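You operate a simulated robot arm through the tools that you are given. There is no shell and no other tool. Be economical: measure what you need, move in short steps, check, and stop when the job is done.

The job below is to be done with a simulated robot arm. You get a single attempt, and the scene is never put back.

Task
Wipe the tray clean, then lay on it the pot and the gauze pack that the card names.
Fine: wet the wipe on the steel jar and put it back. Set down upright: what you pick out, clear pot. What is to be rubbed or washed off counts as gone when no trace of it is left.

The check looks at the end state, three seconds after you hand in, the way a careful person would. Anything else that was tipped, shoved, dropped, spilled or broken makes it a failure.

Robot
A 7-joint arm with a two-finger parallel gripper, fixed in place. Base frame: the origin is at the foot of the arm, x ahead of it, y to its left, z up; the work surface is at about z = 900. Units: mm, degrees, N and s.
With the tool pointing down near the work surface it reaches from about 240 to 680 mm from the base axis. Its first joint turns from -66.0 to 66.0 degrees. Payload 2.4 kg.
The tool frame sits at the grasp point between the pads (the TCP): z along the fingers, y along the line on which they close. The tips reach 30 mm beyond it. Largest opening 94 mm; finger width 28, thickness 10; the body of the gripper, 50 by 96 mm, starts 55 mm behind the TCP.
Orientation is that of the tool frame in the base frame, as a unit quaternion [x, y, z, w]. With the fingers straight down and closing along the base's y, the tool's x points along the base's -x, its y along +y and its z along -z.

Tools
- The arm moves only by the tool arm_command. Its argument "plan" is a list of rows, each a list of 3 entries, a list of its own where there are three numbers: the closure in counts, from 0 (fully open) to 255 (shut), then the shift along the tool's x, y, z in mm, then the turn, a rotation vector about the tool's x, y, z in degrees. In form: [[jaw, [dx, dy, dz], [rx, ry, rz]], ...]. A call has 1 to 20 rows; each row is the pose to reach, as a shift and turn from the pose commanded when the call began, along the tool's axes at that moment. Each row takes 0.2 s and may step no farther than 50 mm and 8.6 degrees from the row before; otherwise, or with a gripper value out of range, the whole call is refused. Where a pose cannot be reached the arm comes as near as it can. A force on the tool above 60 N (or 10 N above the force at the start of the call, whichever is more), or a blocked arm, ends the call early, and 0.2 s more pass. Each finger travels about 153 mm/s and halts on what it meets, pressing with about 44 N; the grip force reading is that of the motor and also rises with nothing between the fingers. The clock runs only during rows and for 0.2 s after the last one: add rows that repeat a pose to give the fingers time. The reply holds the time, the measured pose of the TCP, the force on the tool along the base axes, the opening and the grip force, in the units named above and with some noise, with the torque about the TCP (base axes, N m) and any sound that the robot's microphone picked up.
- Cameras (640 x 400 px; columns grow to the right, rows downward): "scene" is fixed at [42.9, 484.1, 1448.2]; the picture's right is [-0.69, -0.72, 0.00], its down [-0.44, 0.42, -0.80] and it looks along [0.58, -0.55, -0.61] (base axes); focal length 319 px, centre (320, 200). "wrist" rides on the gripper at [76, 14, -103] in the tool frame; the picture's right is [-0.18, 0.98, 0.00], its down [-0.75, -0.14, -0.64] and it looks along [-0.63, -0.12, 0.77] (tool axes); focal length 243 px, centre (320, 200). There is no depth. A picture from a camera that has moved, and an enlarged one, comes with that camera's place and axes in the base frame and with its lens. The place of the scene camera against the robot may be out by one fixed shift of up to 12 mm in any direction.
- grab_frame(camera): a new picture of that camera. The clock stands still meanwhile.
- zoom(camera, box): a new picture of the part [left, top, right, bottom] of that camera's present view, enlarged. The clock stands still meanwhile.
- close_job(): hands the job in; it is judged then, once.

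Work in short steps. Places have to be worked out from the pictures, the camera data and where the tool is seen: move nearer, look again, correct. Check each grasp and each placing, and mend what went wrong. You have 120 turns and 68 pictures in all, those below and enlarged ones among them. Open the gripper and draw the arm clear of the work before you hand the job in, unless the task says otherwise; then end with one line.

The tools are called after "Request:" as a command line: name --argument value ..., lists and objects as JSON in quotes. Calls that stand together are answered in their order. arm_command: Moves the arm, as the interface text tells. Its arguments: {"type":"object","properties":{"plan":{"type":"array","items":{"type":"array"}}},"required":["plan"]} The other tools are called the same way: grab_frame (camera) takes a picture; zoom (camera, box) takes an enlarged picture of a part of a camera's view; close_job () hands the job in.

At the start:

```text
clock: 0.0
position: [368.3, -12.3, 1226.0]
tcp_rot: [-0.001, 1.0, 0.0, 0.0]
wrist_force: [-1.0, -0.7, 0.4]
torque: [-0.01, -0.04, -0.01]
opening: 94.1
grasp_force: 0.2
```

scene: 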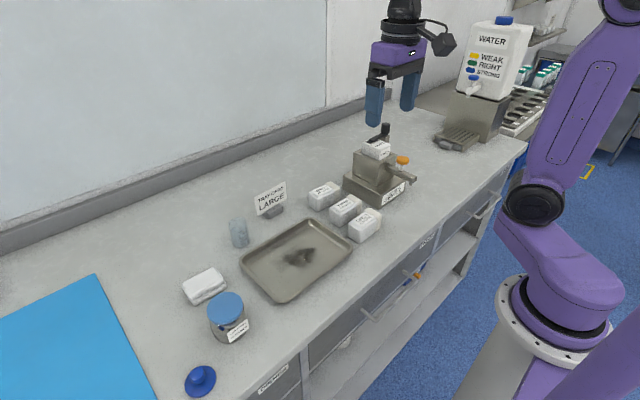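
wrist: 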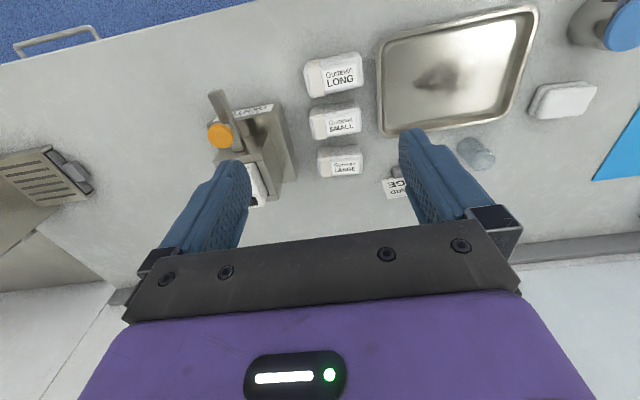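

The scene shows a tray with a stain, three gauze packs, a card, a clear pot, a wipe (white), a steel jar with blue lid, and other things. I zoom in to read them.

Request:
zoom --camera "scene" --box '[220, 170, 400, 310]'

Request:
zoom --camera "scene" --box '[320, 110, 480, 230]'

Request:
zoom --camera "scene" --box '[140, 240, 300, 400]'

```text
2.86 times, centred on (310, 240) of scene
camera zoom: at [42.9, 484.1, 1448.2], right [-0.69, -0.72, 0.0], down [-0.44, 0.42, -0.8], along [0.58, -0.55, -0.61], focal length 912 px, centre (349, 86)
```

zoom: 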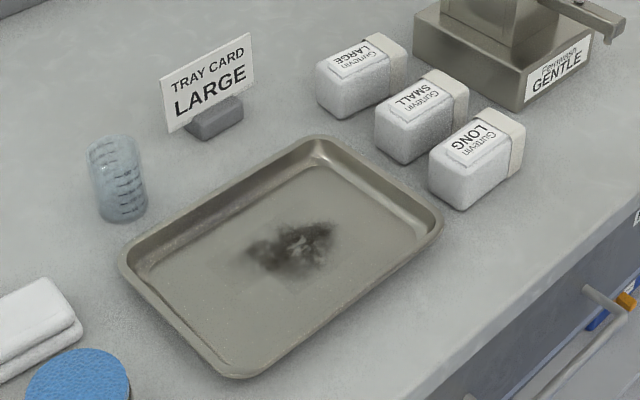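

```text
3.33 times, centred on (400, 170) of scene
camera zoom: at [42.9, 484.1, 1448.2], right [-0.69, -0.72, 0.0], down [-0.44, 0.42, -0.8], along [0.58, -0.55, -0.61], focal length 1065 px, centre (53, 300)
```

zoom: 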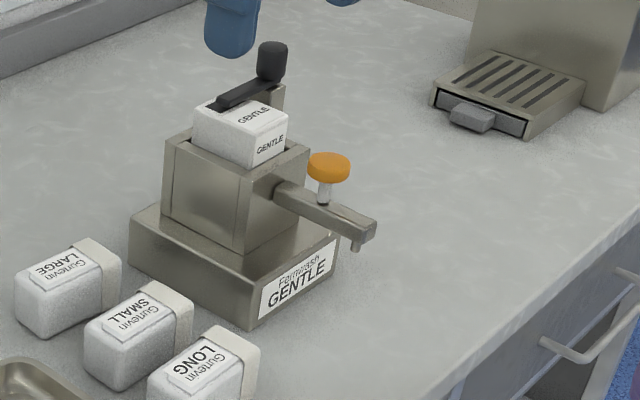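

```text
2.50 times, centred on (220, 320) of scene
camera zoom: at [42.9, 484.1, 1448.2], right [-0.69, -0.72, 0.0], down [-0.44, 0.42, -0.8], along [0.58, -0.55, -0.61], focal length 798 px, centre (570, -100)
```

zoom: 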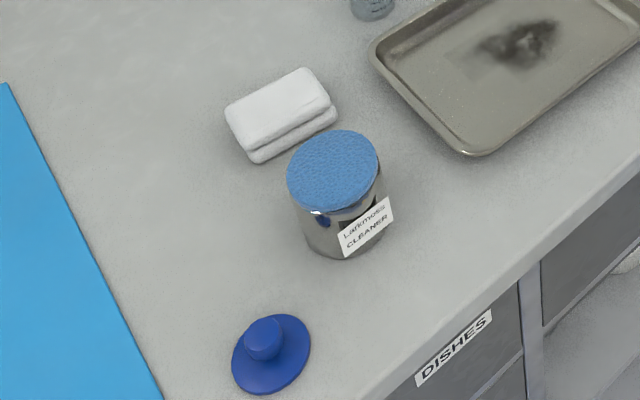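

Card says LARGE; the blue moist pad tops the steel jar and the white folded wipe lies by it at about (495, 367). I move over that side for a closer look.

Request:
arm_command --plan '[[0, [5, 42, 10], [0, 0, 0]], [0, [10, 84, 20], [0, 0, 0]], [0, [15, 126, 30], [0, 0, 0]], [0, [20, 168, 40], [0, 0, 0]], [0, [25, 210, 50], [0, 0, 0]], [0, [30, 252, 60], [0, 0, 0]], [0, [36, 292, 70], [0, 0, 0]], [0, [36, 292, 70], [0, 0, 0]]]'

Request:
grab_frame --camera "wrist"

```text
clock: 1.8
position: [331.5, 279.2, 1154.4]
tcp_rot: [0.0, 1.0, 0.001, 0.0]
wrist_force: [0.3, -0.3, -0.6]
torque: [-0.01, 0.0, -0.01]
opening: 94.0
grasp_force: 0.1
```

```text
62 pictures are left
camera wrist: at [255.6, 293.7, 1258.2], right [0.18, 0.98, 0.0], down [0.75, -0.14, 0.64], along [0.63, -0.12, -0.77], focal length 243 px, centre (320, 200)
```

wrist: 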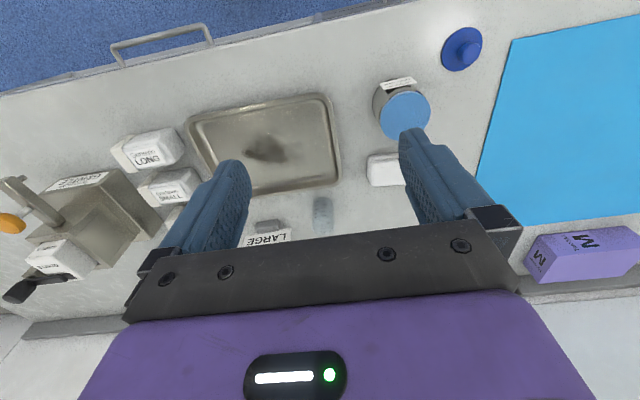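

Jar top at about (378, 370, 975); tray spans roughly x 356–505, y 84–285; pot about (560, 239). I move to see the wipe between the fingers.

Request:
arm_command --plan '[[0, [-27, 37, 16], [0, 0, 0]], [0, [-54, 74, 32], [0, 0, 0]], [0, [-80, 110, 48], [0, 0, 0]], [0, [-80, 110, 48], [0, 0, 0]]]'

Request:
grab_frame --camera "wrist"

```text
clock: 2.8
position: [412.7, 389.9, 1108.3]
tcp_rot: [0.0, 1.0, 0.0, 0.0]
wrist_force: [0.5, 0.0, 0.8]
torque: [0.02, 0.01, -0.02]
opening: 94.0
grasp_force: 0.0
```

```text
61 pictures are left
camera wrist: at [335.5, 403.8, 1210.4], right [0.18, 0.98, 0.0], down [0.75, -0.14, 0.64], along [0.63, -0.12, -0.77], focal length 243 px, centre (320, 200)
```

wrist: 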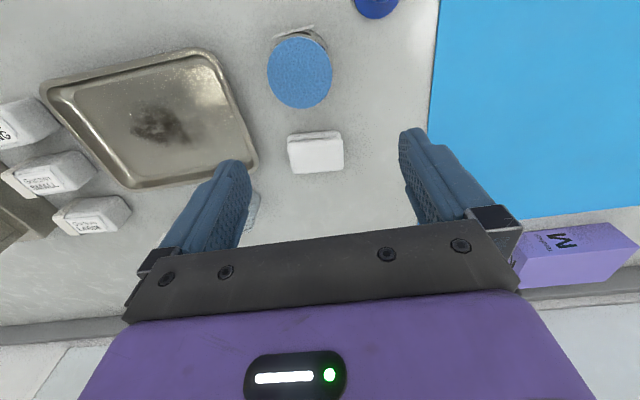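

The wipe is visible at picture (316,152). I enlarge for its edges.

Request:
zoom --camera "wrist" --box '[250, 20, 410, 200]'

Request:
zoom --camera "wrist" --box '[30, 30, 270, 200]'

```text
2.22 times, centred on (330, 110) of wrist
camera zoom: at [335.5, 403.8, 1210.4], right [0.18, 0.98, 0.0], down [0.75, -0.14, 0.64], along [0.63, -0.12, -0.77], focal length 539 px, centre (298, 400)
```

zoom: 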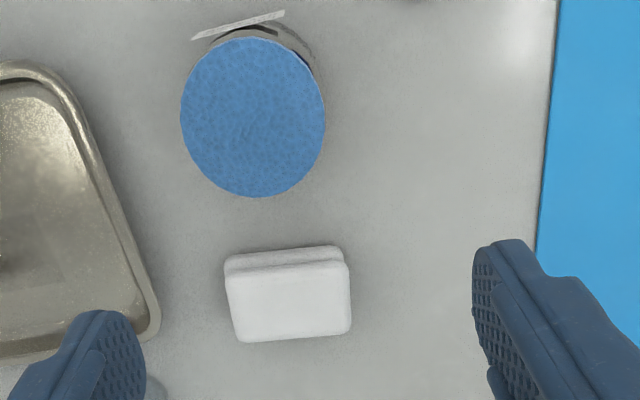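

```text
2.35 times, centred on (150, 115) of wrist
camera zoom: at [335.5, 403.8, 1210.4], right [0.18, 0.98, 0.0], down [0.75, -0.14, 0.64], along [0.63, -0.12, -0.77], focal length 571 px, centre (720, 400)
```

zoom: 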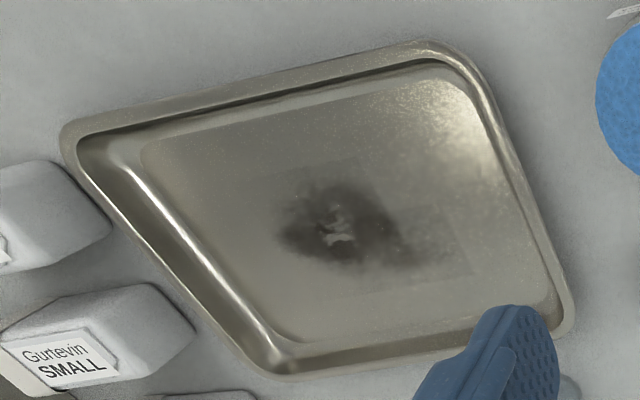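

Wipe centre about (496, 368), 70 mm long in y, ~48 in x, ~22 thick, yawed about 3.5°. I go above it and check.

Request:
arm_command --plan '[[0, [-28, -7, 32], [0, 0, 1.2]], [0, [-56, -14, 64], [0, 0, 2.4]], [0, [-83, -21, 98], [0, 0, 3.5]], [0, [-83, -21, 128], [0, 0, 3.5]], [0, [-83, -21, 128], [0, 0, 3.5]]]'

Request:
grab_frame --camera "wrist"

Request:
zoom --camera "scene" --box '[130, 190, 310, 330]'

```text
clock: 4.0
position: [493.6, 368.4, 980.7]
tcp_rot: [0.031, 1.0, 0.0, 0.0]
wrist_force: [0.6, -0.6, 0.4]
torque: [0.0, -0.02, 0.01]
opening: 94.0
grasp_force: 0.1
```

```text
58 pictures are left
camera wrist: at [419.3, 387.3, 1082.7], right [0.24, 0.97, 0.0], down [0.74, -0.19, 0.64], along [0.62, -0.16, -0.77], focal length 243 px, centre (320, 200)
```

wrist: 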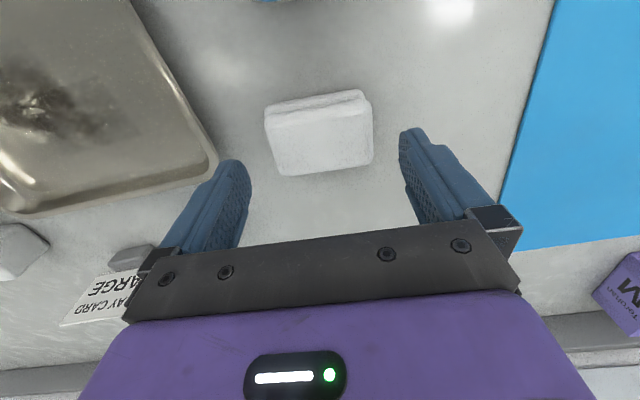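

```text
2.86 times, centred on (220, 260) of scene
camera zoom: at [43.0, 484.1, 1448.2], right [-0.69, -0.72, 0.0], down [-0.44, 0.42, -0.8], along [0.58, -0.55, -0.61], focal length 912 px, centre (606, 29)
```

zoom: 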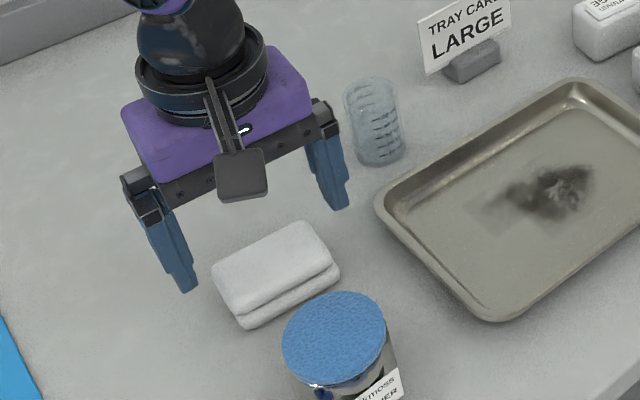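

Fingers straddle the wipe centrally. I descend 42 mm and close gently.

Request:
arm_command --plan '[[0, [0, 1, 20], [0, 0, 0]], [0, [0, 1, 41], [0, 0, 0]], [0, [0, 1, 41], [0, 0, 0]], [255, [0, 1, 41], [0, 0, 0]], [255, [0, 1, 41], [0, 0, 0]], [255, [0, 1, 41], [0, 0, 0]]]'

Request:
grab_frame --camera "wrist"

```text
clock: 5.4
position: [495.7, 368.7, 940.5]
tcp_rot: [0.03, 1.0, 0.0, 0.001]
wrist_force: [1.2, -0.4, 0.3]
torque: [-0.01, -0.01, 0.01]
opening: 73.5
grasp_force: 44.4
```

```text
56 pictures are left
camera wrist: at [419.7, 387.7, 1041.9], right [0.24, 0.97, 0.0], down [0.74, -0.19, 0.64], along [0.62, -0.16, -0.77], focal length 243 px, centre (320, 200)
```

wrist: 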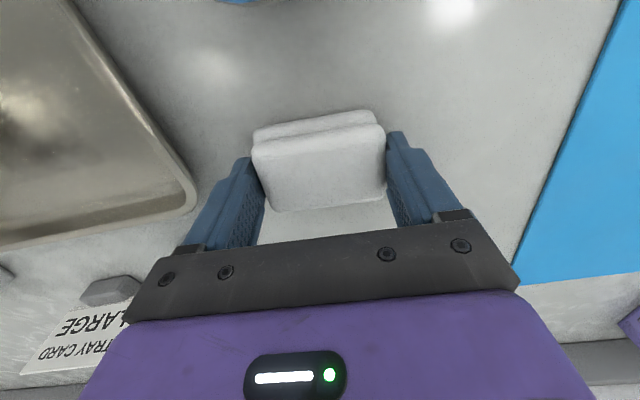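

Grasp holds the wipe (opening 73.5). I lift it and move over the jar pad at about (381, 373).

Request:
arm_command --plan '[[255, [0, 0, -45], [0, 0, 0]], [255, [0, 0, -90], [0, 0, 0]], [255, [30, -1, -100], [0, 0, 0]], [255, [70, -2, -100], [0, 0, 0]], [255, [115, -3, -100], [0, 0, 0]], [255, [115, -3, -95], [0, 0, 0]]]'

Request:
grab_frame --camera "scene"

Request:
grab_frame --camera "wrist"

```text
clock: 6.8
position: [381.7, 371.7, 1035.5]
tcp_rot: [0.031, 1.0, 0.0, 0.0]
wrist_force: [-0.7, 0.3, -0.1]
torque: [0.02, -0.01, 0.01]
opening: 73.4
grasp_force: 44.2
```

```text
55 pictures are left
```

scene: 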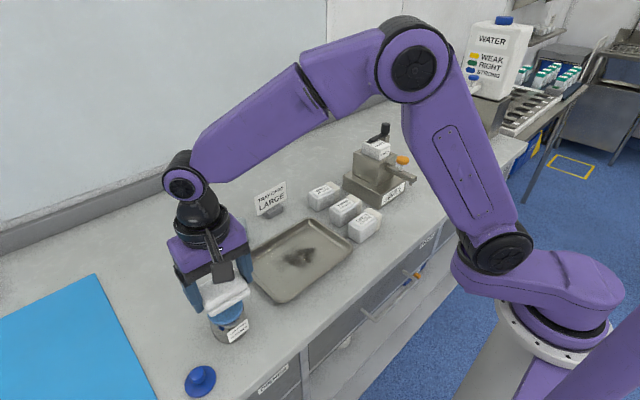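

```text
54 pictures are left
camera wrist: at [306.2, 391.2, 1137.1], right [0.24, 0.97, 0.0], down [0.74, -0.19, 0.64], along [0.62, -0.16, -0.77], focal length 243 px, centre (320, 200)
```

wrist: 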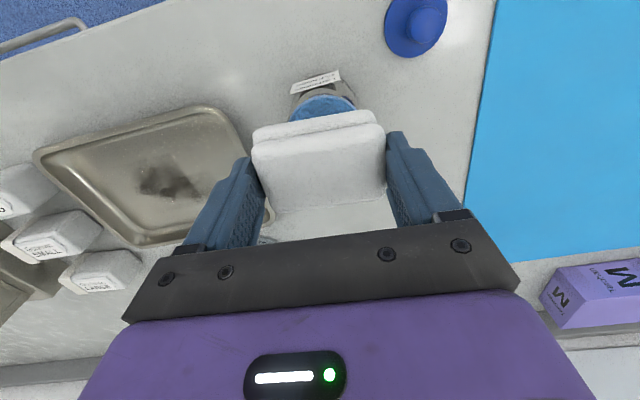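

Well centred. I lower in small steps toward contact (expected near TCP z 1015).

Request:
arm_command --plan '[[255, [0, 0, 8], [0, 0, 0]], [255, [0, 0, 13], [0, 0, 0]], [255, [0, 0, 16], [0, 0, 0]], [255, [0, 0, 18], [0, 0, 0]], [255, [0, 0, 20], [0, 0, 0]]]'

```text
clock: 8.0
position: [381.3, 373.2, 1013.5]
tcp_rot: [0.031, 1.0, -0.001, 0.0]
wrist_force: [-0.7, 0.9, -0.1]
torque: [0.01, 0.01, 0.0]
opening: 73.8
grasp_force: 43.2
```

No contact yet; continue down in 1.5 mm steps.

Request:
arm_command --plan '[[255, [0, 0, 1.5], [0, 0, 0]], [255, [0, 0, 3], [0, 0, 0]], [255, [0, 0, 4.5], [0, 0, 0]]]'

```text
clock: 8.8
position: [382.0, 373.7, 1009.8]
tcp_rot: [0.03, 1.0, 0.0, 0.0]
wrist_force: [0.9, -0.5, -0.7]
torque: [0.0, 0.0, 0.0]
opening: 73.6
grasp_force: 43.9
```

Request:
zoom --camera "scene" --box '[150, 220, 290, 360]'

```text
2.86 times, centred on (220, 290) of scene
camera zoom: at [42.9, 484.1, 1448.2], right [-0.69, -0.72, 0.0], down [-0.44, 0.42, -0.8], along [0.58, -0.55, -0.61], focal length 912 px, centre (606, -57)
```

zoom: 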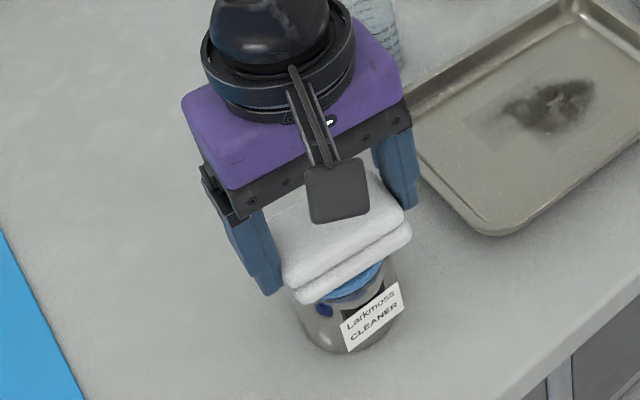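

Picture shows the wipe just over the pad. I continue down slowly.

Request:
arm_command --plan '[[255, [0, 0, 1.5], [0, 0, 0]], [255, [0, 0, 3], [0, 0, 0]], [255, [0, 0, 4.5], [0, 0, 0]]]'

```text
clock: 9.6
position: [381.4, 375.0, 1007.4]
tcp_rot: [0.031, 1.0, 0.001, 0.001]
wrist_force: [-3.5, -3.5, 29.6]
torque: [-0.24, 0.23, -0.07]
opening: 73.5
grasp_force: 44.4
```

Contact with ~30 N. I hold a second, then lift and look.

Request:
arm_command --plan '[[255, [0, 0, 0], [0, 0, 0]], [255, [0, 0, 0], [0, 0, 0]], [255, [0, 0, 0], [0, 0, 0]], [255, [0, 0, 0], [0, 0, 0]], [255, [0, 0, -20], [0, 0, 0]], [255, [0, 0, -60], [0, 0, 0]], [255, [0, 0, -60], [0, 0, 0]]]'

Request:
grab_frame --camera "wrist"

Request:
zoom --camera "scene" --box '[150, 210, 290, 350]'

```text
clock: 11.2
position: [380.9, 372.3, 1064.3]
tcp_rot: [0.03, 1.0, 0.0, -0.002]
wrist_force: [0.3, -0.9, 0.1]
torque: [-0.02, 0.03, 0.01]
opening: 73.3
grasp_force: 43.9
```

```text
52 pictures are left
camera wrist: at [305.1, 391.1, 1167.0], right [0.24, 0.97, 0.0], down [0.74, -0.19, 0.64], along [0.62, -0.16, -0.77], focal length 243 px, centre (320, 200)
```

wrist: 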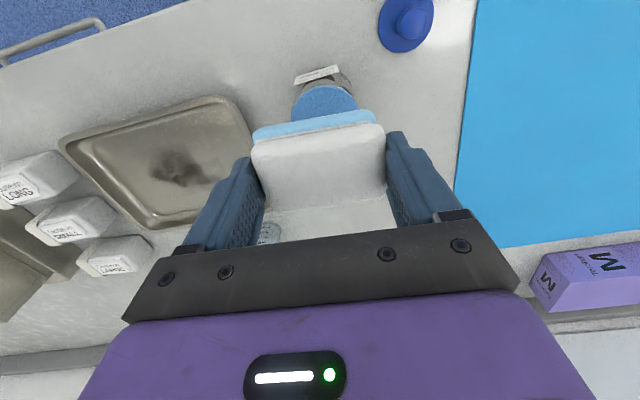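

```text
2.86 times, centred on (220, 280) of scene
camera zoom: at [42.9, 484.1, 1448.2], right [-0.69, -0.72, 0.0], down [-0.44, 0.42, -0.8], along [0.58, -0.55, -0.61], focal length 912 px, centre (606, -29)
```

zoom: 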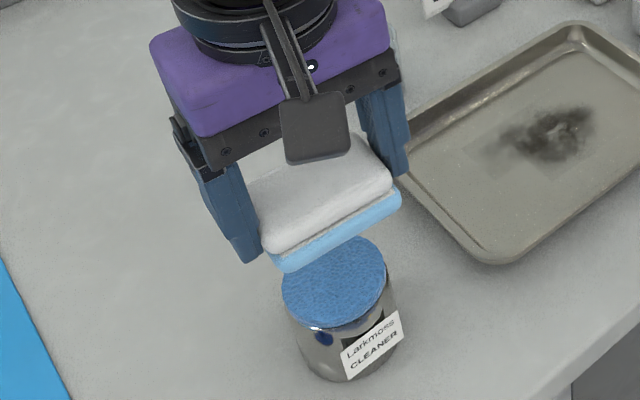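

Underside is now wet (blue). Next I carry it over the stain, squaring the yaw with the tray.

Request:
arm_command --plan '[[255, [-12, -42, 0], [0, 0, -0.7]], [255, [-24, -84, 0], [0, 0, -1.4]], [255, [-36, -126, 10], [0, 0, -2.1]], [255, [-48, -168, 35], [0, 0, -2.8]], [255, [-57, -197, 64], [0, 0, -3.5]], [255, [-57, -197, 84], [0, 0, -3.5]], [255, [-57, -197, 94], [0, 0, -3.5]]]'

Request:
grab_frame --camera "wrist"

Request:
zoom --camera "scene" --box '[220, 170, 400, 310]'

```text
refused: row 4 steps farther than a row can; nothing moved
```

```text
50 pictures are left
camera wrist: at [305.1, 391.1, 1167.0], right [0.24, 0.97, 0.0], down [0.74, -0.19, 0.64], along [0.62, -0.16, -0.77], focal length 243 px, centre (320, 200)
```

wrist: 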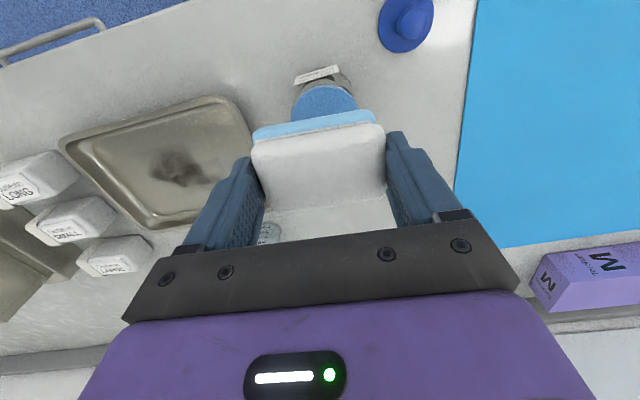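

```text
2.86 times, centred on (310, 240) of scene
camera zoom: at [42.9, 484.1, 1448.2], right [-0.69, -0.72, 0.0], down [-0.44, 0.42, -0.8], along [0.58, -0.55, -0.61], focal length 912 px, centre (349, 86)
```

zoom: 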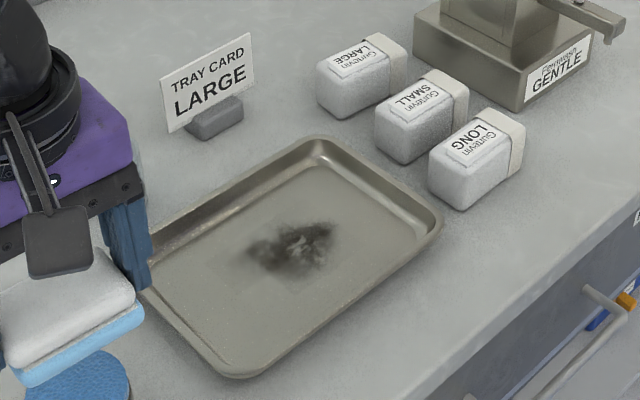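

The plan was refused for a too-long step; I resend with shorter steps.

Request:
arm_command --plan '[[255, [-12, -42, 0], [0, 0, -0.7]], [255, [-24, -84, 0], [0, 0, -1.4]], [255, [-36, -126, 5], [0, 0, -2.1]], [255, [-48, -165, 20], [0, 0, -2.8]], [255, [-57, -197, 45], [0, 0, -3.5]], [255, [-57, -197, 75], [0, 0, -3.5]], [255, [-57, -197, 94], [0, 0, -3.5]], [255, [-57, -197, 94], [0, 0, -3.5]]]'

Request:
grab_frame --camera "wrist"

Request:
zoom --camera "scene" --box '[220, 170, 400, 310]'

```text
clock: 13.0
position: [424.8, 173.9, 971.7]
tcp_rot: [0.001, 1.0, 0.0, 0.0]
wrist_force: [0.4, -0.5, 0.4]
torque: [0.02, -0.01, 0.0]
opening: 73.3
grasp_force: 43.9
```

```text
48 pictures are left
camera wrist: at [349.0, 187.3, 1072.9], right [0.18, 0.98, 0.0], down [0.75, -0.14, 0.64], along [0.63, -0.12, -0.77], focal length 243 px, centre (320, 200)
```

wrist: 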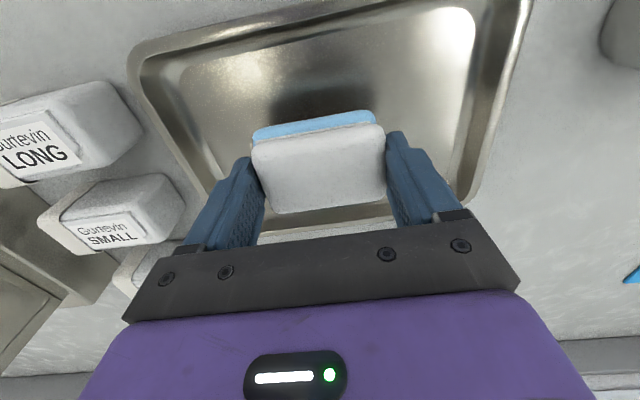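

```text
2.86 times, centred on (310, 240) of scene
camera zoom: at [42.9, 484.1, 1448.2], right [-0.69, -0.72, 0.0], down [-0.44, 0.42, -0.8], along [0.58, -0.55, -0.61], focal length 912 px, centre (349, 86)
```

zoom: 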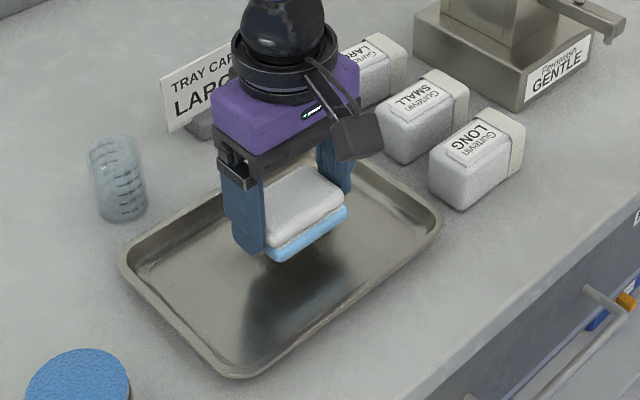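

Positioned over the stain. I lower toward contact in small steps.

Request:
arm_command --plan '[[255, [0, 0, 12], [0, 0, 0]], [255, [0, 0, 20], [0, 0, 0]], [255, [0, 0, 23], [0, 0, 0]], [255, [0, 0, 25], [0, 0, 0]], [255, [0, 0, 26.5], [0, 0, 0]]]'

```text
clock: 14.2
position: [425.4, 173.8, 944.1]
tcp_rot: [0.0, 1.0, 0.0, -0.001]
wrist_force: [0.0, 0.1, -0.4]
torque: [0.0, 0.0, 0.0]
opening: 73.6
grasp_force: 43.5
```

Request:
arm_command --plan '[[255, [0, 0, 1], [0, 0, 0]], [255, [0, 0, 2], [0, 0, 0]], [255, [0, 0, 3], [0, 0, 0]]]'

```text
clock: 15.0
position: [427.0, 172.0, 942.7]
tcp_rot: [0.001, 1.0, 0.001, 0.001]
wrist_force: [-7.9, -2.7, 37.4]
torque: [-0.22, 0.38, -0.03]
opening: 73.3
grasp_force: 44.3
```

Contact. I ease off ~1.4 mm to press lightly and do a small trial stroke to see force and whether the tray stays put.

Request:
arm_command --plan '[[255, [0, 0, -1.4], [0, 0, 0]], [255, [5, 0, -1.4], [0, 0, 0]], [255, [10, 0, -1.4], [0, 0, 0]], [255, [15, 0, -1.4], [0, 0, 0]], [255, [20, 0, -1.4], [0, 0, 0]]]'

Request:
zoom --camera "scene" --box '[220, 170, 400, 310]'

```text
clock: 16.2
position: [406.0, 174.0, 942.9]
tcp_rot: [0.0, 1.0, 0.0, 0.001]
wrist_force: [6.7, -0.4, 13.4]
torque: [0.05, -0.33, -0.04]
opening: 73.5
grasp_force: 44.0
```

```text
2.86 times, centred on (310, 240) of scene
camera zoom: at [42.9, 484.0, 1448.2], right [-0.69, -0.72, 0.0], down [-0.44, 0.42, -0.8], along [0.58, -0.55, -0.61], focal length 912 px, centre (349, 86)
```

zoom: 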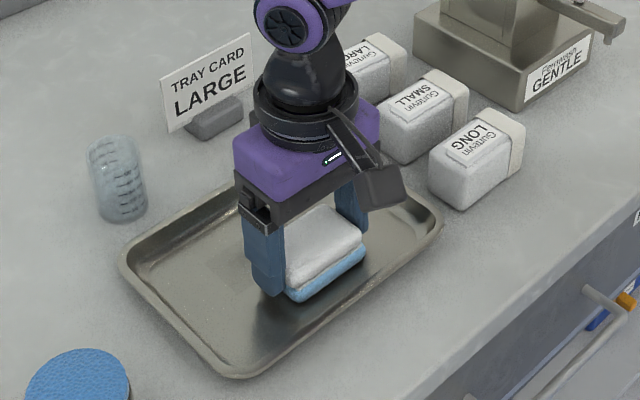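

Tray hasn't moved and ~13 N contact is good. I do a raster of strokes over the stain.

Request:
arm_command --plan '[[255, [0, -9, 0], [0, 0, 0]], [255, [0, -18, 0], [0, 0, 0]], [255, [-11, -18, 0], [0, 0, 0]], [255, [-22, -18, 0], [0, 0, 0]], [255, [-33, -18, 0], [0, 0, 0]], [255, [-44, -18, 0], [0, 0, 0]], [255, [-44, -8, 0], [0, 0, 0]], [255, [-44, 2, 0], [0, 0, 0]], [255, [-33, 2, 0], [0, 0, 0]], [255, [-22, 2, 0], [0, 0, 0]], [255, [-11, 2, 0], [0, 0, 0]], [255, [0, 2, 0], [0, 0, 0]], [255, [0, 12, 0], [0, 0, 0]], [255, [0, 24, 0], [0, 0, 0]], [255, [-11, 24, 0], [0, 0, 0]], [255, [-22, 24, 0], [0, 0, 0]], [255, [-33, 24, 0], [0, 0, 0]], [255, [-44, 24, 0], [0, 0, 0]], [255, [-44, 14, 0], [0, 0, 0]], [255, [-44, 2, 0], [0, 0, 0]]]'

Request:
zoom --camera "scene" --box '[220, 170, 400, 310]'

```text
clock: 20.4
position: [449.3, 176.2, 943.1]
tcp_rot: [0.0, 1.0, 0.001, 0.0]
wrist_force: [0.0, 0.5, -0.1]
torque: [-0.01, -0.01, 0.02]
opening: 73.4
grasp_force: 43.5
```

```text
2.86 times, centred on (310, 240) of scene
camera zoom: at [42.9, 484.1, 1448.2], right [-0.69, -0.72, 0.0], down [-0.44, 0.42, -0.8], along [0.58, -0.55, -0.61], focal length 912 px, centre (349, 86)
```

zoom: 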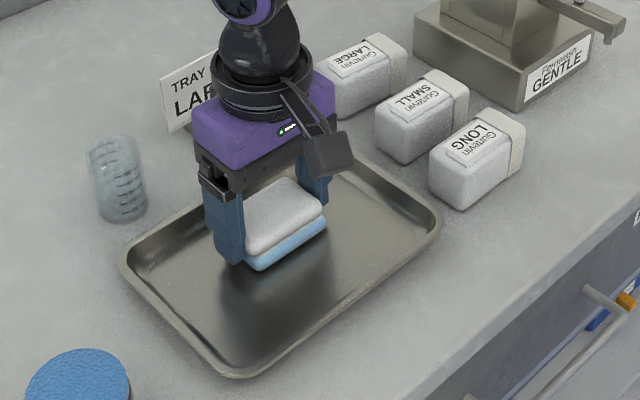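

Contact force dropped to ~0 at the end. I lift and move aside to look at the stain.

Request:
arm_command --plan '[[255, [0, 0, -30], [0, 0, 0]], [255, [0, 40, -50], [0, 0, 0]], [255, [0, 85, -60], [0, 0, 0]], [255, [0, 125, -70], [0, 0, 0]], [255, [0, 125, -70], [0, 0, 0]]]'

Request:
zoom --camera "scene" --box '[220, 170, 400, 310]'

Request:
grab_frame --camera "wrist"

```text
clock: 21.6
position: [451.2, 300.3, 1012.6]
tcp_rot: [0.0, 1.0, 0.0, -0.001]
wrist_force: [0.5, -0.4, 0.6]
torque: [0.0, 0.0, 0.0]
opening: 73.6
grasp_force: 44.0
```

```text
2.86 times, centred on (310, 240) of scene
camera zoom: at [42.9, 484.1, 1448.2], right [-0.69, -0.72, 0.0], down [-0.44, 0.42, -0.8], along [0.58, -0.55, -0.61], focal length 912 px, centre (349, 86)
```

zoom: 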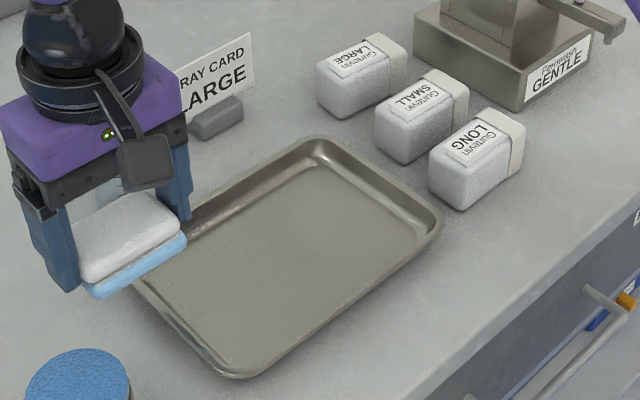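

```text
43 pictures are left
camera wrist: at [373.8, 314.4, 1114.9], right [0.18, 0.98, 0.0], down [0.75, -0.14, 0.64], along [0.63, -0.12, -0.77], focal length 243 px, centre (320, 200)
```

wrist: 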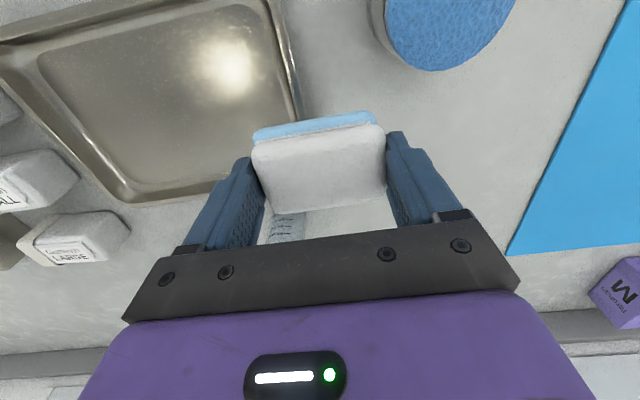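

The stain looks gone; I enlarge once more to be sure.

Request:
zoom --camera "scene" --box '[260, 220, 345, 285]'

Request:
zoom --camera "wrist" --box '[10, 0, 300, 200]'

```text
6.15 times, centred on (302, 252) of scene
camera zoom: at [42.9, 484.1, 1448.2], right [-0.69, -0.72, 0.0], down [-0.44, 0.42, -0.8], along [0.58, -0.55, -0.61], focal length 1965 px, centre (428, -123)
```

zoom: 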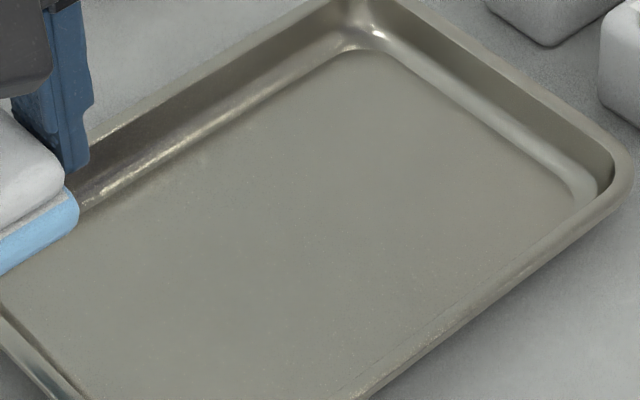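

```text
2.00 times, centred on (155, 100) of wrist
camera zoom: at [373.8, 314.4, 1114.9], right [0.18, 0.98, 0.0], down [0.75, -0.14, 0.64], along [0.63, -0.12, -0.77], focal length 485 px, centre (650, 400)
```

zoom: 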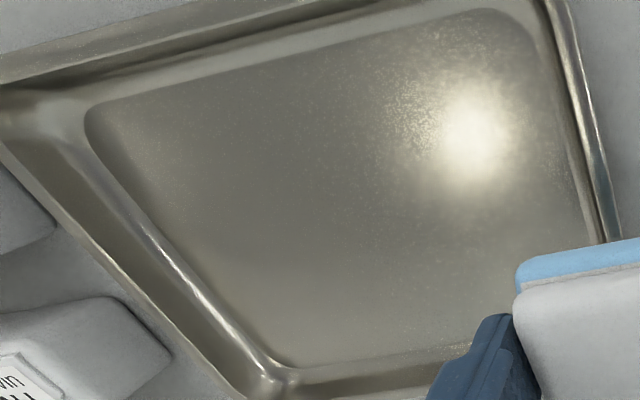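

Tray is clean. I put the wipe back at its original spot (495.7, 368.7) with its 3.5° yaw.

Request:
arm_command --plan '[[255, [-15, 23, 0], [0, 0, 1.2]], [255, [-30, 46, 0], [0, 0, 2.4]], [255, [-44.5, 68.5, 10], [0, 0, 3.5]], [255, [-44.5, 68.5, 40], [0, 0, 3.5]], [255, [-44.5, 68.5, 60], [0, 0, 3.5]], [255, [-44.5, 68.5, 66], [0, 0, 3.5]], [255, [-44.5, 68.5, 69], [0, 0, 3.5]], [255, [-44.5, 68.5, 71], [0, 0, 3.5]]]'

```text
clock: 23.4
position: [494.2, 368.2, 941.4]
tcp_rot: [0.031, 1.0, -0.001, 0.001]
wrist_force: [0.1, -0.5, -0.7]
torque: [-0.01, 0.0, -0.03]
opening: 73.6
grasp_force: 44.1
```

Almost on the surface; lower 1 mm, open, then rise.

Request:
arm_command --plan '[[255, [0, 0, 1], [0, 0, 0]], [0, [0, 0, 1], [0, 0, 0]], [0, [0, 0, 1], [0, 0, 0]], [0, [0, 0, -30], [0, 0, 0]], [0, [0, 0, -75], [0, 0, 0]], [0, [0, 0, -75], [0, 0, 0]]]'

Request:
grab_frame --camera "wrist"

```text
clock: 24.8
position: [492.9, 367.7, 1016.0]
tcp_rot: [0.03, 1.0, 0.0, 0.0]
wrist_force: [0.0, 0.1, 0.7]
torque: [-0.01, 0.02, 0.02]
opening: 94.0
grasp_force: 0.1
```

```text
40 pictures are left
camera wrist: at [417.8, 385.9, 1118.4], right [0.24, 0.97, 0.0], down [0.74, -0.19, 0.64], along [0.62, -0.16, -0.77], focal length 243 px, centre (320, 200)
```

wrist: 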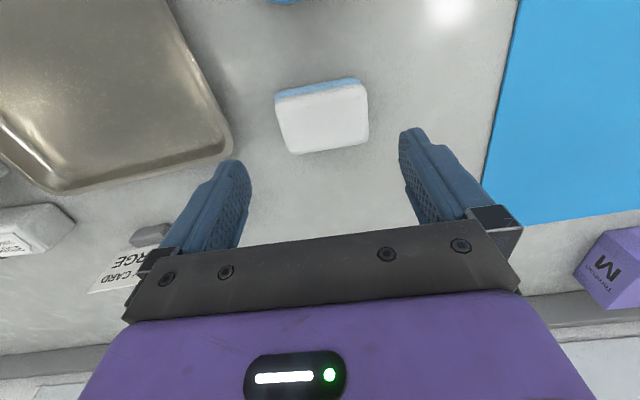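

Wipe is back in place. Now a view of the clear pot near (560, 239).

Request:
arm_command --plan '[[0, [0, -10, -40], [0, 0, -1]], [0, [5, -45, -70], [0, 0, -2]], [0, [9, -80, -92], [0, 0, -3]], [0, [9.5, -109, -92], [0, 0, -3.5]], [0, [9.5, -109, -92], [0, 0, -3.5]]]'

Request:
grab_frame --camera "wrist"

Request:
zoom --camera "wrist" --box '[240, 90, 400, 230]'

```text
clock: 26.0
position: [479.9, 261.4, 1109.0]
tcp_rot: [0.0, 1.0, 0.0, 0.0]
wrist_force: [-0.3, 0.4, 0.7]
torque: [-0.01, -0.01, 0.0]
opening: 94.2
grasp_force: 0.1
```

```text
39 pictures are left
camera wrist: at [402.5, 274.7, 1211.5], right [0.18, 0.98, 0.0], down [0.75, -0.14, 0.64], along [0.63, -0.12, -0.77], focal length 243 px, centre (320, 200)
```

wrist: 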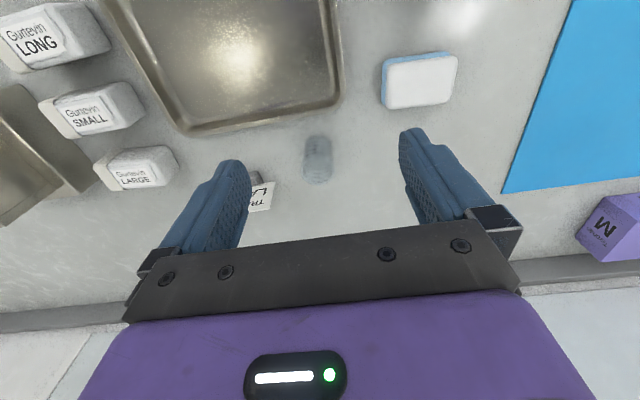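

```text
2.86 times, centred on (320, 160) of wrist
camera zoom: at [402.5, 274.7, 1211.5], right [0.18, 0.98, 0.0], down [0.75, -0.14, 0.64], along [0.63, -0.12, -0.77], focal length 693 px, centre (320, 314)
```

zoom: 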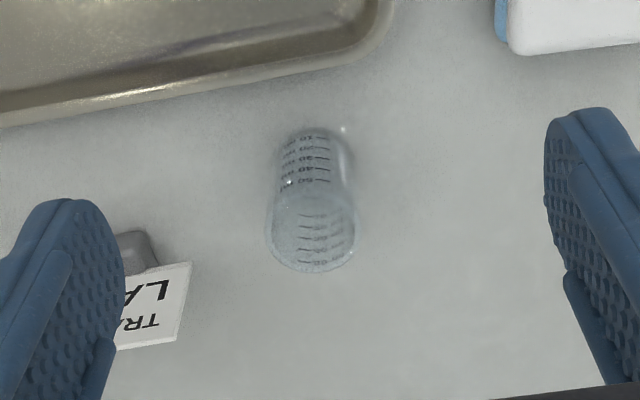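

Pot about (562, 241), ø38, 60 mm tall. I hover directly above with fingers either side and check.

Request:
arm_command --plan '[[0, [-35, -9, 20], [0, 0, 0]], [0, [-70, -17, 45], [0, 0, 0]], [0, [-82, -20.4, 80], [0, 0, 0]], [0, [-82, -20.4, 90], [0, 0, 0]], [0, [-82, -20.4, 90], [0, 0, 0]]]'

Request:
grab_frame --camera "wrist"

Request:
zoom --camera "scene" --box '[180, 150, 320, 270]'

```text
clock: 27.2
position: [559.7, 243.3, 1016.5]
tcp_rot: [0.0, 1.0, 0.0, -0.001]
wrist_force: [-0.5, -0.5, 0.1]
torque: [0.0, 0.0, 0.02]
opening: 93.7
grasp_force: 0.1
```

```text
37 pictures are left
camera wrist: at [483.5, 255.9, 1119.3], right [0.18, 0.98, 0.0], down [0.75, -0.14, 0.64], along [0.63, -0.12, -0.77], focal length 243 px, centre (320, 200)
```

wrist: 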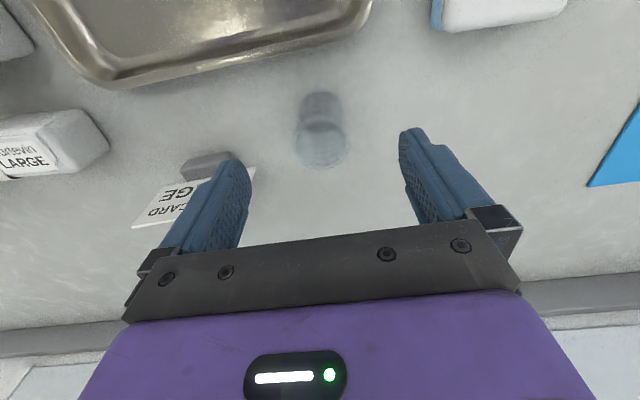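

```text
3.33 times, centred on (250, 210) of scene
camera zoom: at [42.9, 484.1, 1448.2], right [-0.69, -0.72, 0.0], down [-0.44, 0.42, -0.8], along [0.58, -0.55, -0.61], focal length 1065 px, centre (553, 167)
```

zoom: 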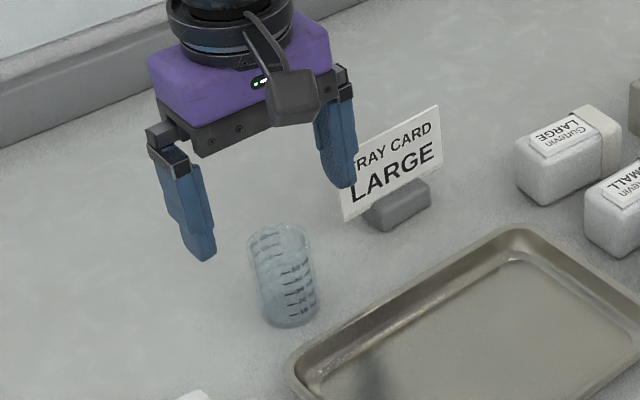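

Pot sits centred between the fingers at (562, 241). I descend and close on it.

Request:
arm_command --plan '[[0, [-1, -1, 30], [0, 0, 0]], [0, [-1, -1, 60], [0, 0, 0]], [0, [-1, -1, 77], [0, 0, 0]], [0, [-1, -1, 77], [0, 0, 0]], [120, [-1, -1, 77], [0, 0, 0]], [180, [-1, -1, 77], [0, 0, 0]], [255, [-1, -1, 77], [0, 0, 0]], [255, [-1, -1, 77], [0, 0, 0]]]'

Request:
grab_frame --camera "wrist"

```text
clock: 29.0
position: [559.6, 238.5, 939.5]
tcp_rot: [0.0, 1.0, 0.0, -0.001]
wrist_force: [0.4, 0.1, -0.2]
torque: [0.03, -0.01, 0.0]
opening: 41.2
grasp_force: 44.1
```

```text
35 pictures are left
camera wrist: at [483.2, 252.9, 1041.9], right [0.18, 0.98, 0.0], down [0.75, -0.14, 0.64], along [0.63, -0.12, -0.77], focal length 243 px, centre (320, 200)
```

wrist: 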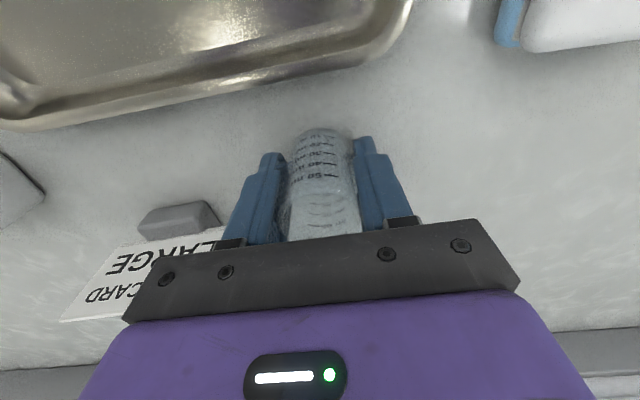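

Pot gripped (opening 41). I lift it and carry it above the left part of the tray at (430, 228).

Request:
arm_command --plan '[[255, [0, 0, -30], [0, 0, 0]], [255, [0, 0, -60], [0, 0, 0]], [255, [40, -4, -70], [0, 0, 0]], [255, [85, -8, -70], [0, 0, 0]], [255, [130, -11, -70], [0, 0, 0]], [255, [130, -11, -40], [0, 0, 0]], [255, [130, -11, -40], [0, 0, 0]]]'

Request:
grab_frame --camera "wrist"

Request:
zoom --camera "scene" --box '[220, 170, 400, 310]'

```text
clock: 30.6
position: [432.0, 229.2, 982.7]
tcp_rot: [0.0, 1.0, 0.0, 0.0]
wrist_force: [-0.1, -1.0, -0.7]
torque: [-0.03, 0.01, -0.01]
opening: 41.2
grasp_force: 43.8
```

```text
34 pictures are left
camera wrist: at [354.6, 242.3, 1084.9], right [0.18, 0.98, 0.0], down [0.75, -0.14, 0.64], along [0.63, -0.12, -0.77], focal length 243 px, centre (320, 200)
```

wrist: 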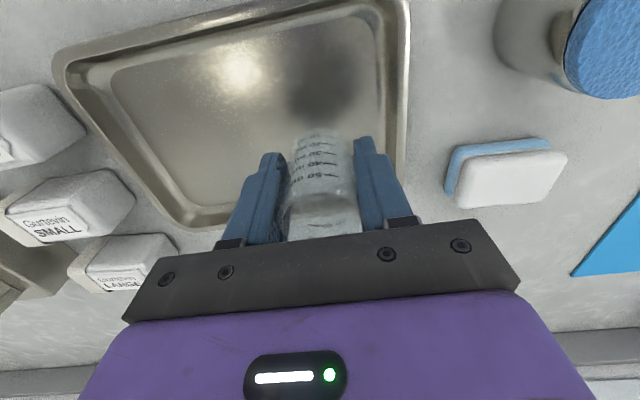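

```text
2.86 times, centred on (310, 240) of scene
camera zoom: at [42.9, 484.1, 1448.2], right [-0.69, -0.72, 0.0], down [-0.44, 0.42, -0.8], along [0.58, -0.55, -0.61], focal length 912 px, centre (349, 86)
```

zoom: 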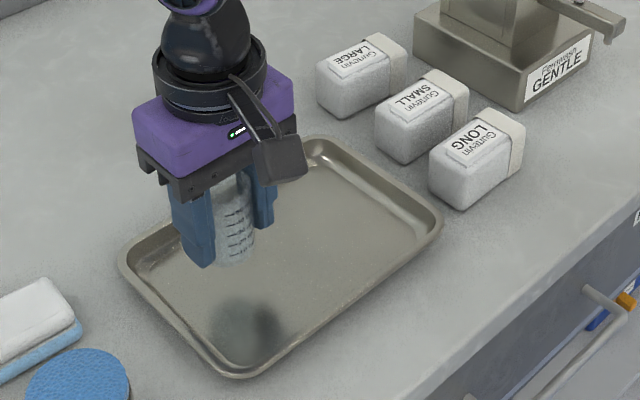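

Good position; I shift 6 mm away from the tray's left wall and lower to just above the tray floor.

Request:
arm_command --plan '[[255, [0, -6, 15], [0, 0, 0]], [255, [0, -6, 28], [0, 0, 0]], [255, [0, -6, 34], [0, 0, 0]], [255, [0, -6, 35], [0, 0, 0]], [255, [0, -6, 36], [0, 0, 0]]]'

```text
clock: 31.8
position: [430.8, 222.9, 945.1]
tcp_rot: [0.001, 1.0, 0.0, 0.0]
wrist_force: [0.2, 0.4, -1.1]
torque: [-0.02, 0.01, 0.03]
opening: 41.2
grasp_force: 44.4
```

Request:
arm_command --plan '[[255, [0, 0, 0.7], [0, 0, 0]], [255, [0, 0, 1.4], [0, 0, 0]]]'

```text
clock: 32.4
position: [430.5, 222.7, 945.1]
tcp_rot: [-0.001, 1.0, 0.001, 0.0]
wrist_force: [0.0, -0.6, 2.5]
torque: [-0.01, -0.01, -0.02]
opening: 41.4
grasp_force: 44.7
```

Light contact (2.5 N). I open partway so the fingers stay clear of the tray wall, then rise.

Request:
arm_command --plan '[[255, [0, 0, 0.3], [0, 0, 0]], [100, [0, 0, 0.3], [0, 0, 0]], [100, [0, 0, 0.3], [0, 0, 0]], [100, [0, 0, 0.3], [0, 0, 0]], [100, [0, 0, -25], [0, 0, 0]], [100, [0, 0, -65], [0, 0, 0]], [100, [0, 0, -110], [0, 0, 0]], [0, [40, 0, -150], [0, 0, 0]], [0, [40, 0, -150], [0, 0, 0]]]'

Request:
grab_frame --camera "wrist"

Request:
zoom --camera "scene" --box '[220, 170, 400, 310]'

```text
refused: row 8 steps farther than a row can; nothing moved
```

```text
32 pictures are left
camera wrist: at [354.5, 236.1, 1046.4], right [0.18, 0.98, 0.0], down [0.75, -0.14, 0.64], along [0.63, -0.12, -0.77], focal length 243 px, centre (320, 200)
```

wrist: 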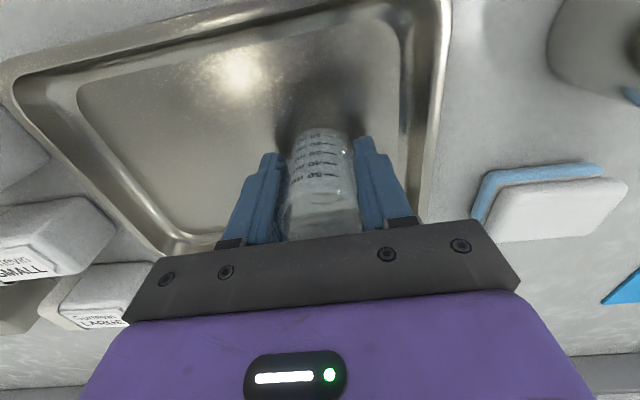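

```text
2.86 times, centred on (310, 240) of scene
camera zoom: at [42.9, 484.1, 1448.2], right [-0.69, -0.72, 0.0], down [-0.44, 0.42, -0.8], along [0.58, -0.55, -0.61], focal length 912 px, centre (349, 86)
```

zoom: 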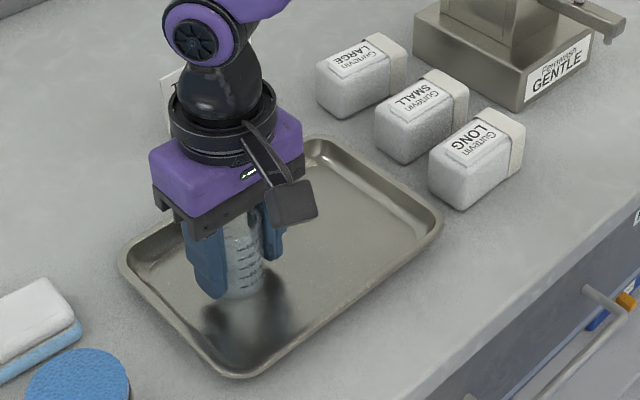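

The last row stepped too far; the pot is resting on the tray floor. I resend with shorter steps, and end toward the gauze side.

Request:
arm_command --plan '[[255, [0, 0, 0.3], [0, 0, 0]], [100, [0, 0, 0.3], [0, 0, 0]], [100, [0, 0, 0.3], [0, 0, 0]], [100, [0, 0, 0.3], [0, 0, 0]], [100, [0, 0, -25], [0, 0, 0]], [100, [0, 0, -65], [0, 0, 0]], [100, [0, 0, -110], [0, 0, 0]], [0, [0, -30, -140], [0, 0, 0]], [0, [0, -75, -150], [0, 0, 0]], [0, [0, -120, -155], [0, 0, 0]], [0, [0, -165, -160], [0, 0, 0]], [0, [-15, -205, -165], [0, 0, 0]], [0, [-15, -205, -165], [0, 0, 0]]]'

Request:
grab_frame --camera "wrist"

Request:
zoom --camera "scene" --box '[220, 170, 400, 310]'

```text
clock: 35.2
position: [445.7, 14.7, 1111.5]
tcp_rot: [-0.001, 1.0, 0.0, 0.0]
wrist_force: [-0.1, -0.2, 0.6]
torque: [0.01, 0.02, -0.01]
opening: 94.0
grasp_force: 0.0
```

```text
30 pictures are left
camera wrist: at [368.7, 29.0, 1213.1], right [0.18, 0.98, 0.0], down [0.75, -0.14, 0.64], along [0.63, -0.12, -0.77], focal length 243 px, centre (320, 200)
```

wrist: 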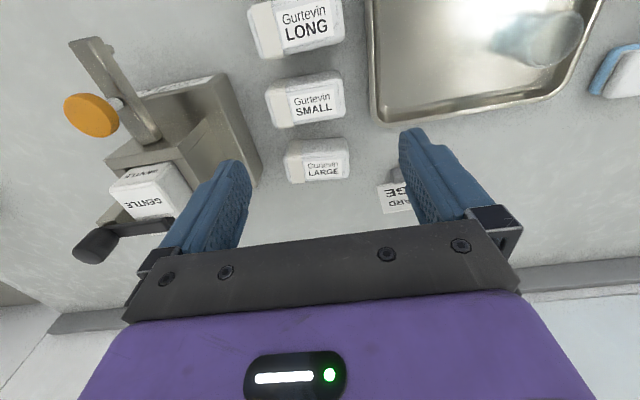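

```text
2.86 times, centred on (310, 240) of scene
camera zoom: at [43.0, 484.1, 1448.2], right [-0.69, -0.72, 0.0], down [-0.44, 0.42, -0.8], along [0.58, -0.55, -0.61], focal length 912 px, centre (349, 86)
```

zoom: 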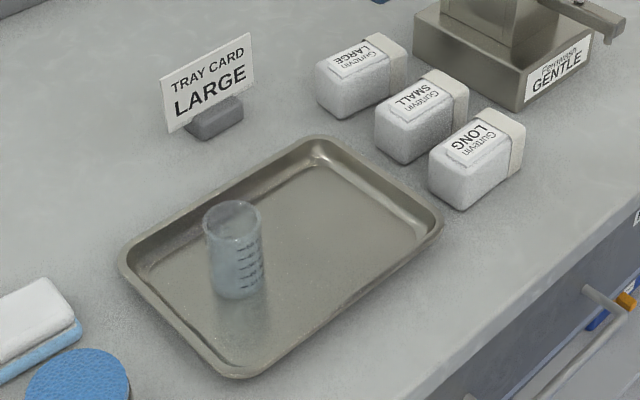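

Pot stands upright on the tray. Now I enlarge the gauze packs.

Request:
zoom --camera "wrist" --box '[200, 60, 420, 220]'

Request:
zoom --camera "scene" --box '[290, 130, 430, 250]'

```text
2.50 times, centred on (310, 140) of wrist
camera zoom: at [368.7, 29.0, 1213.1], right [0.18, 0.98, 0.0], down [0.75, -0.14, 0.64], along [0.63, -0.12, -0.77], focal length 606 px, centre (345, 350)
```

zoom: 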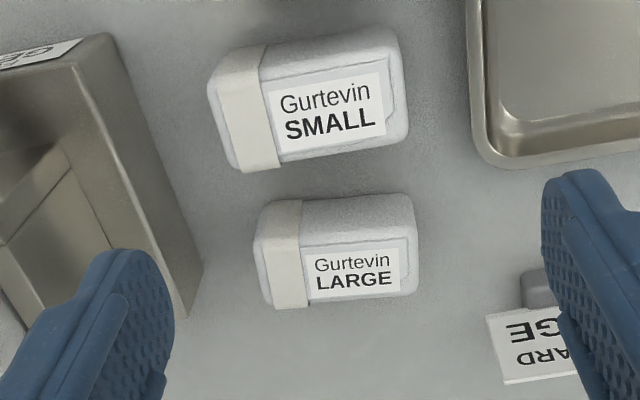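

```text
3.33 times, centred on (360, 190) of scene
camera zoom: at [43.0, 484.1, 1448.2], right [-0.69, -0.72, 0.0], down [-0.44, 0.42, -0.8], along [0.58, -0.55, -0.61], focal length 1065 px, centre (187, 233)
```

zoom: 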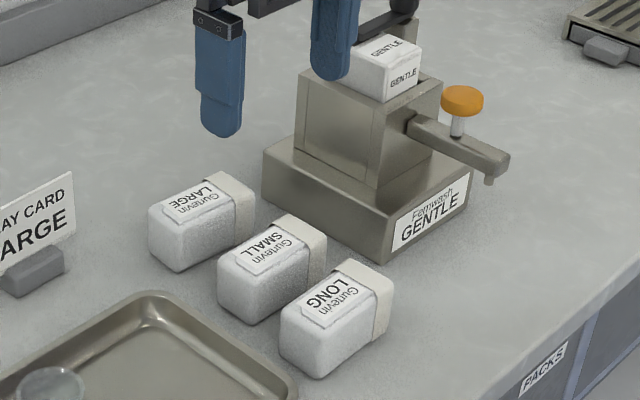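

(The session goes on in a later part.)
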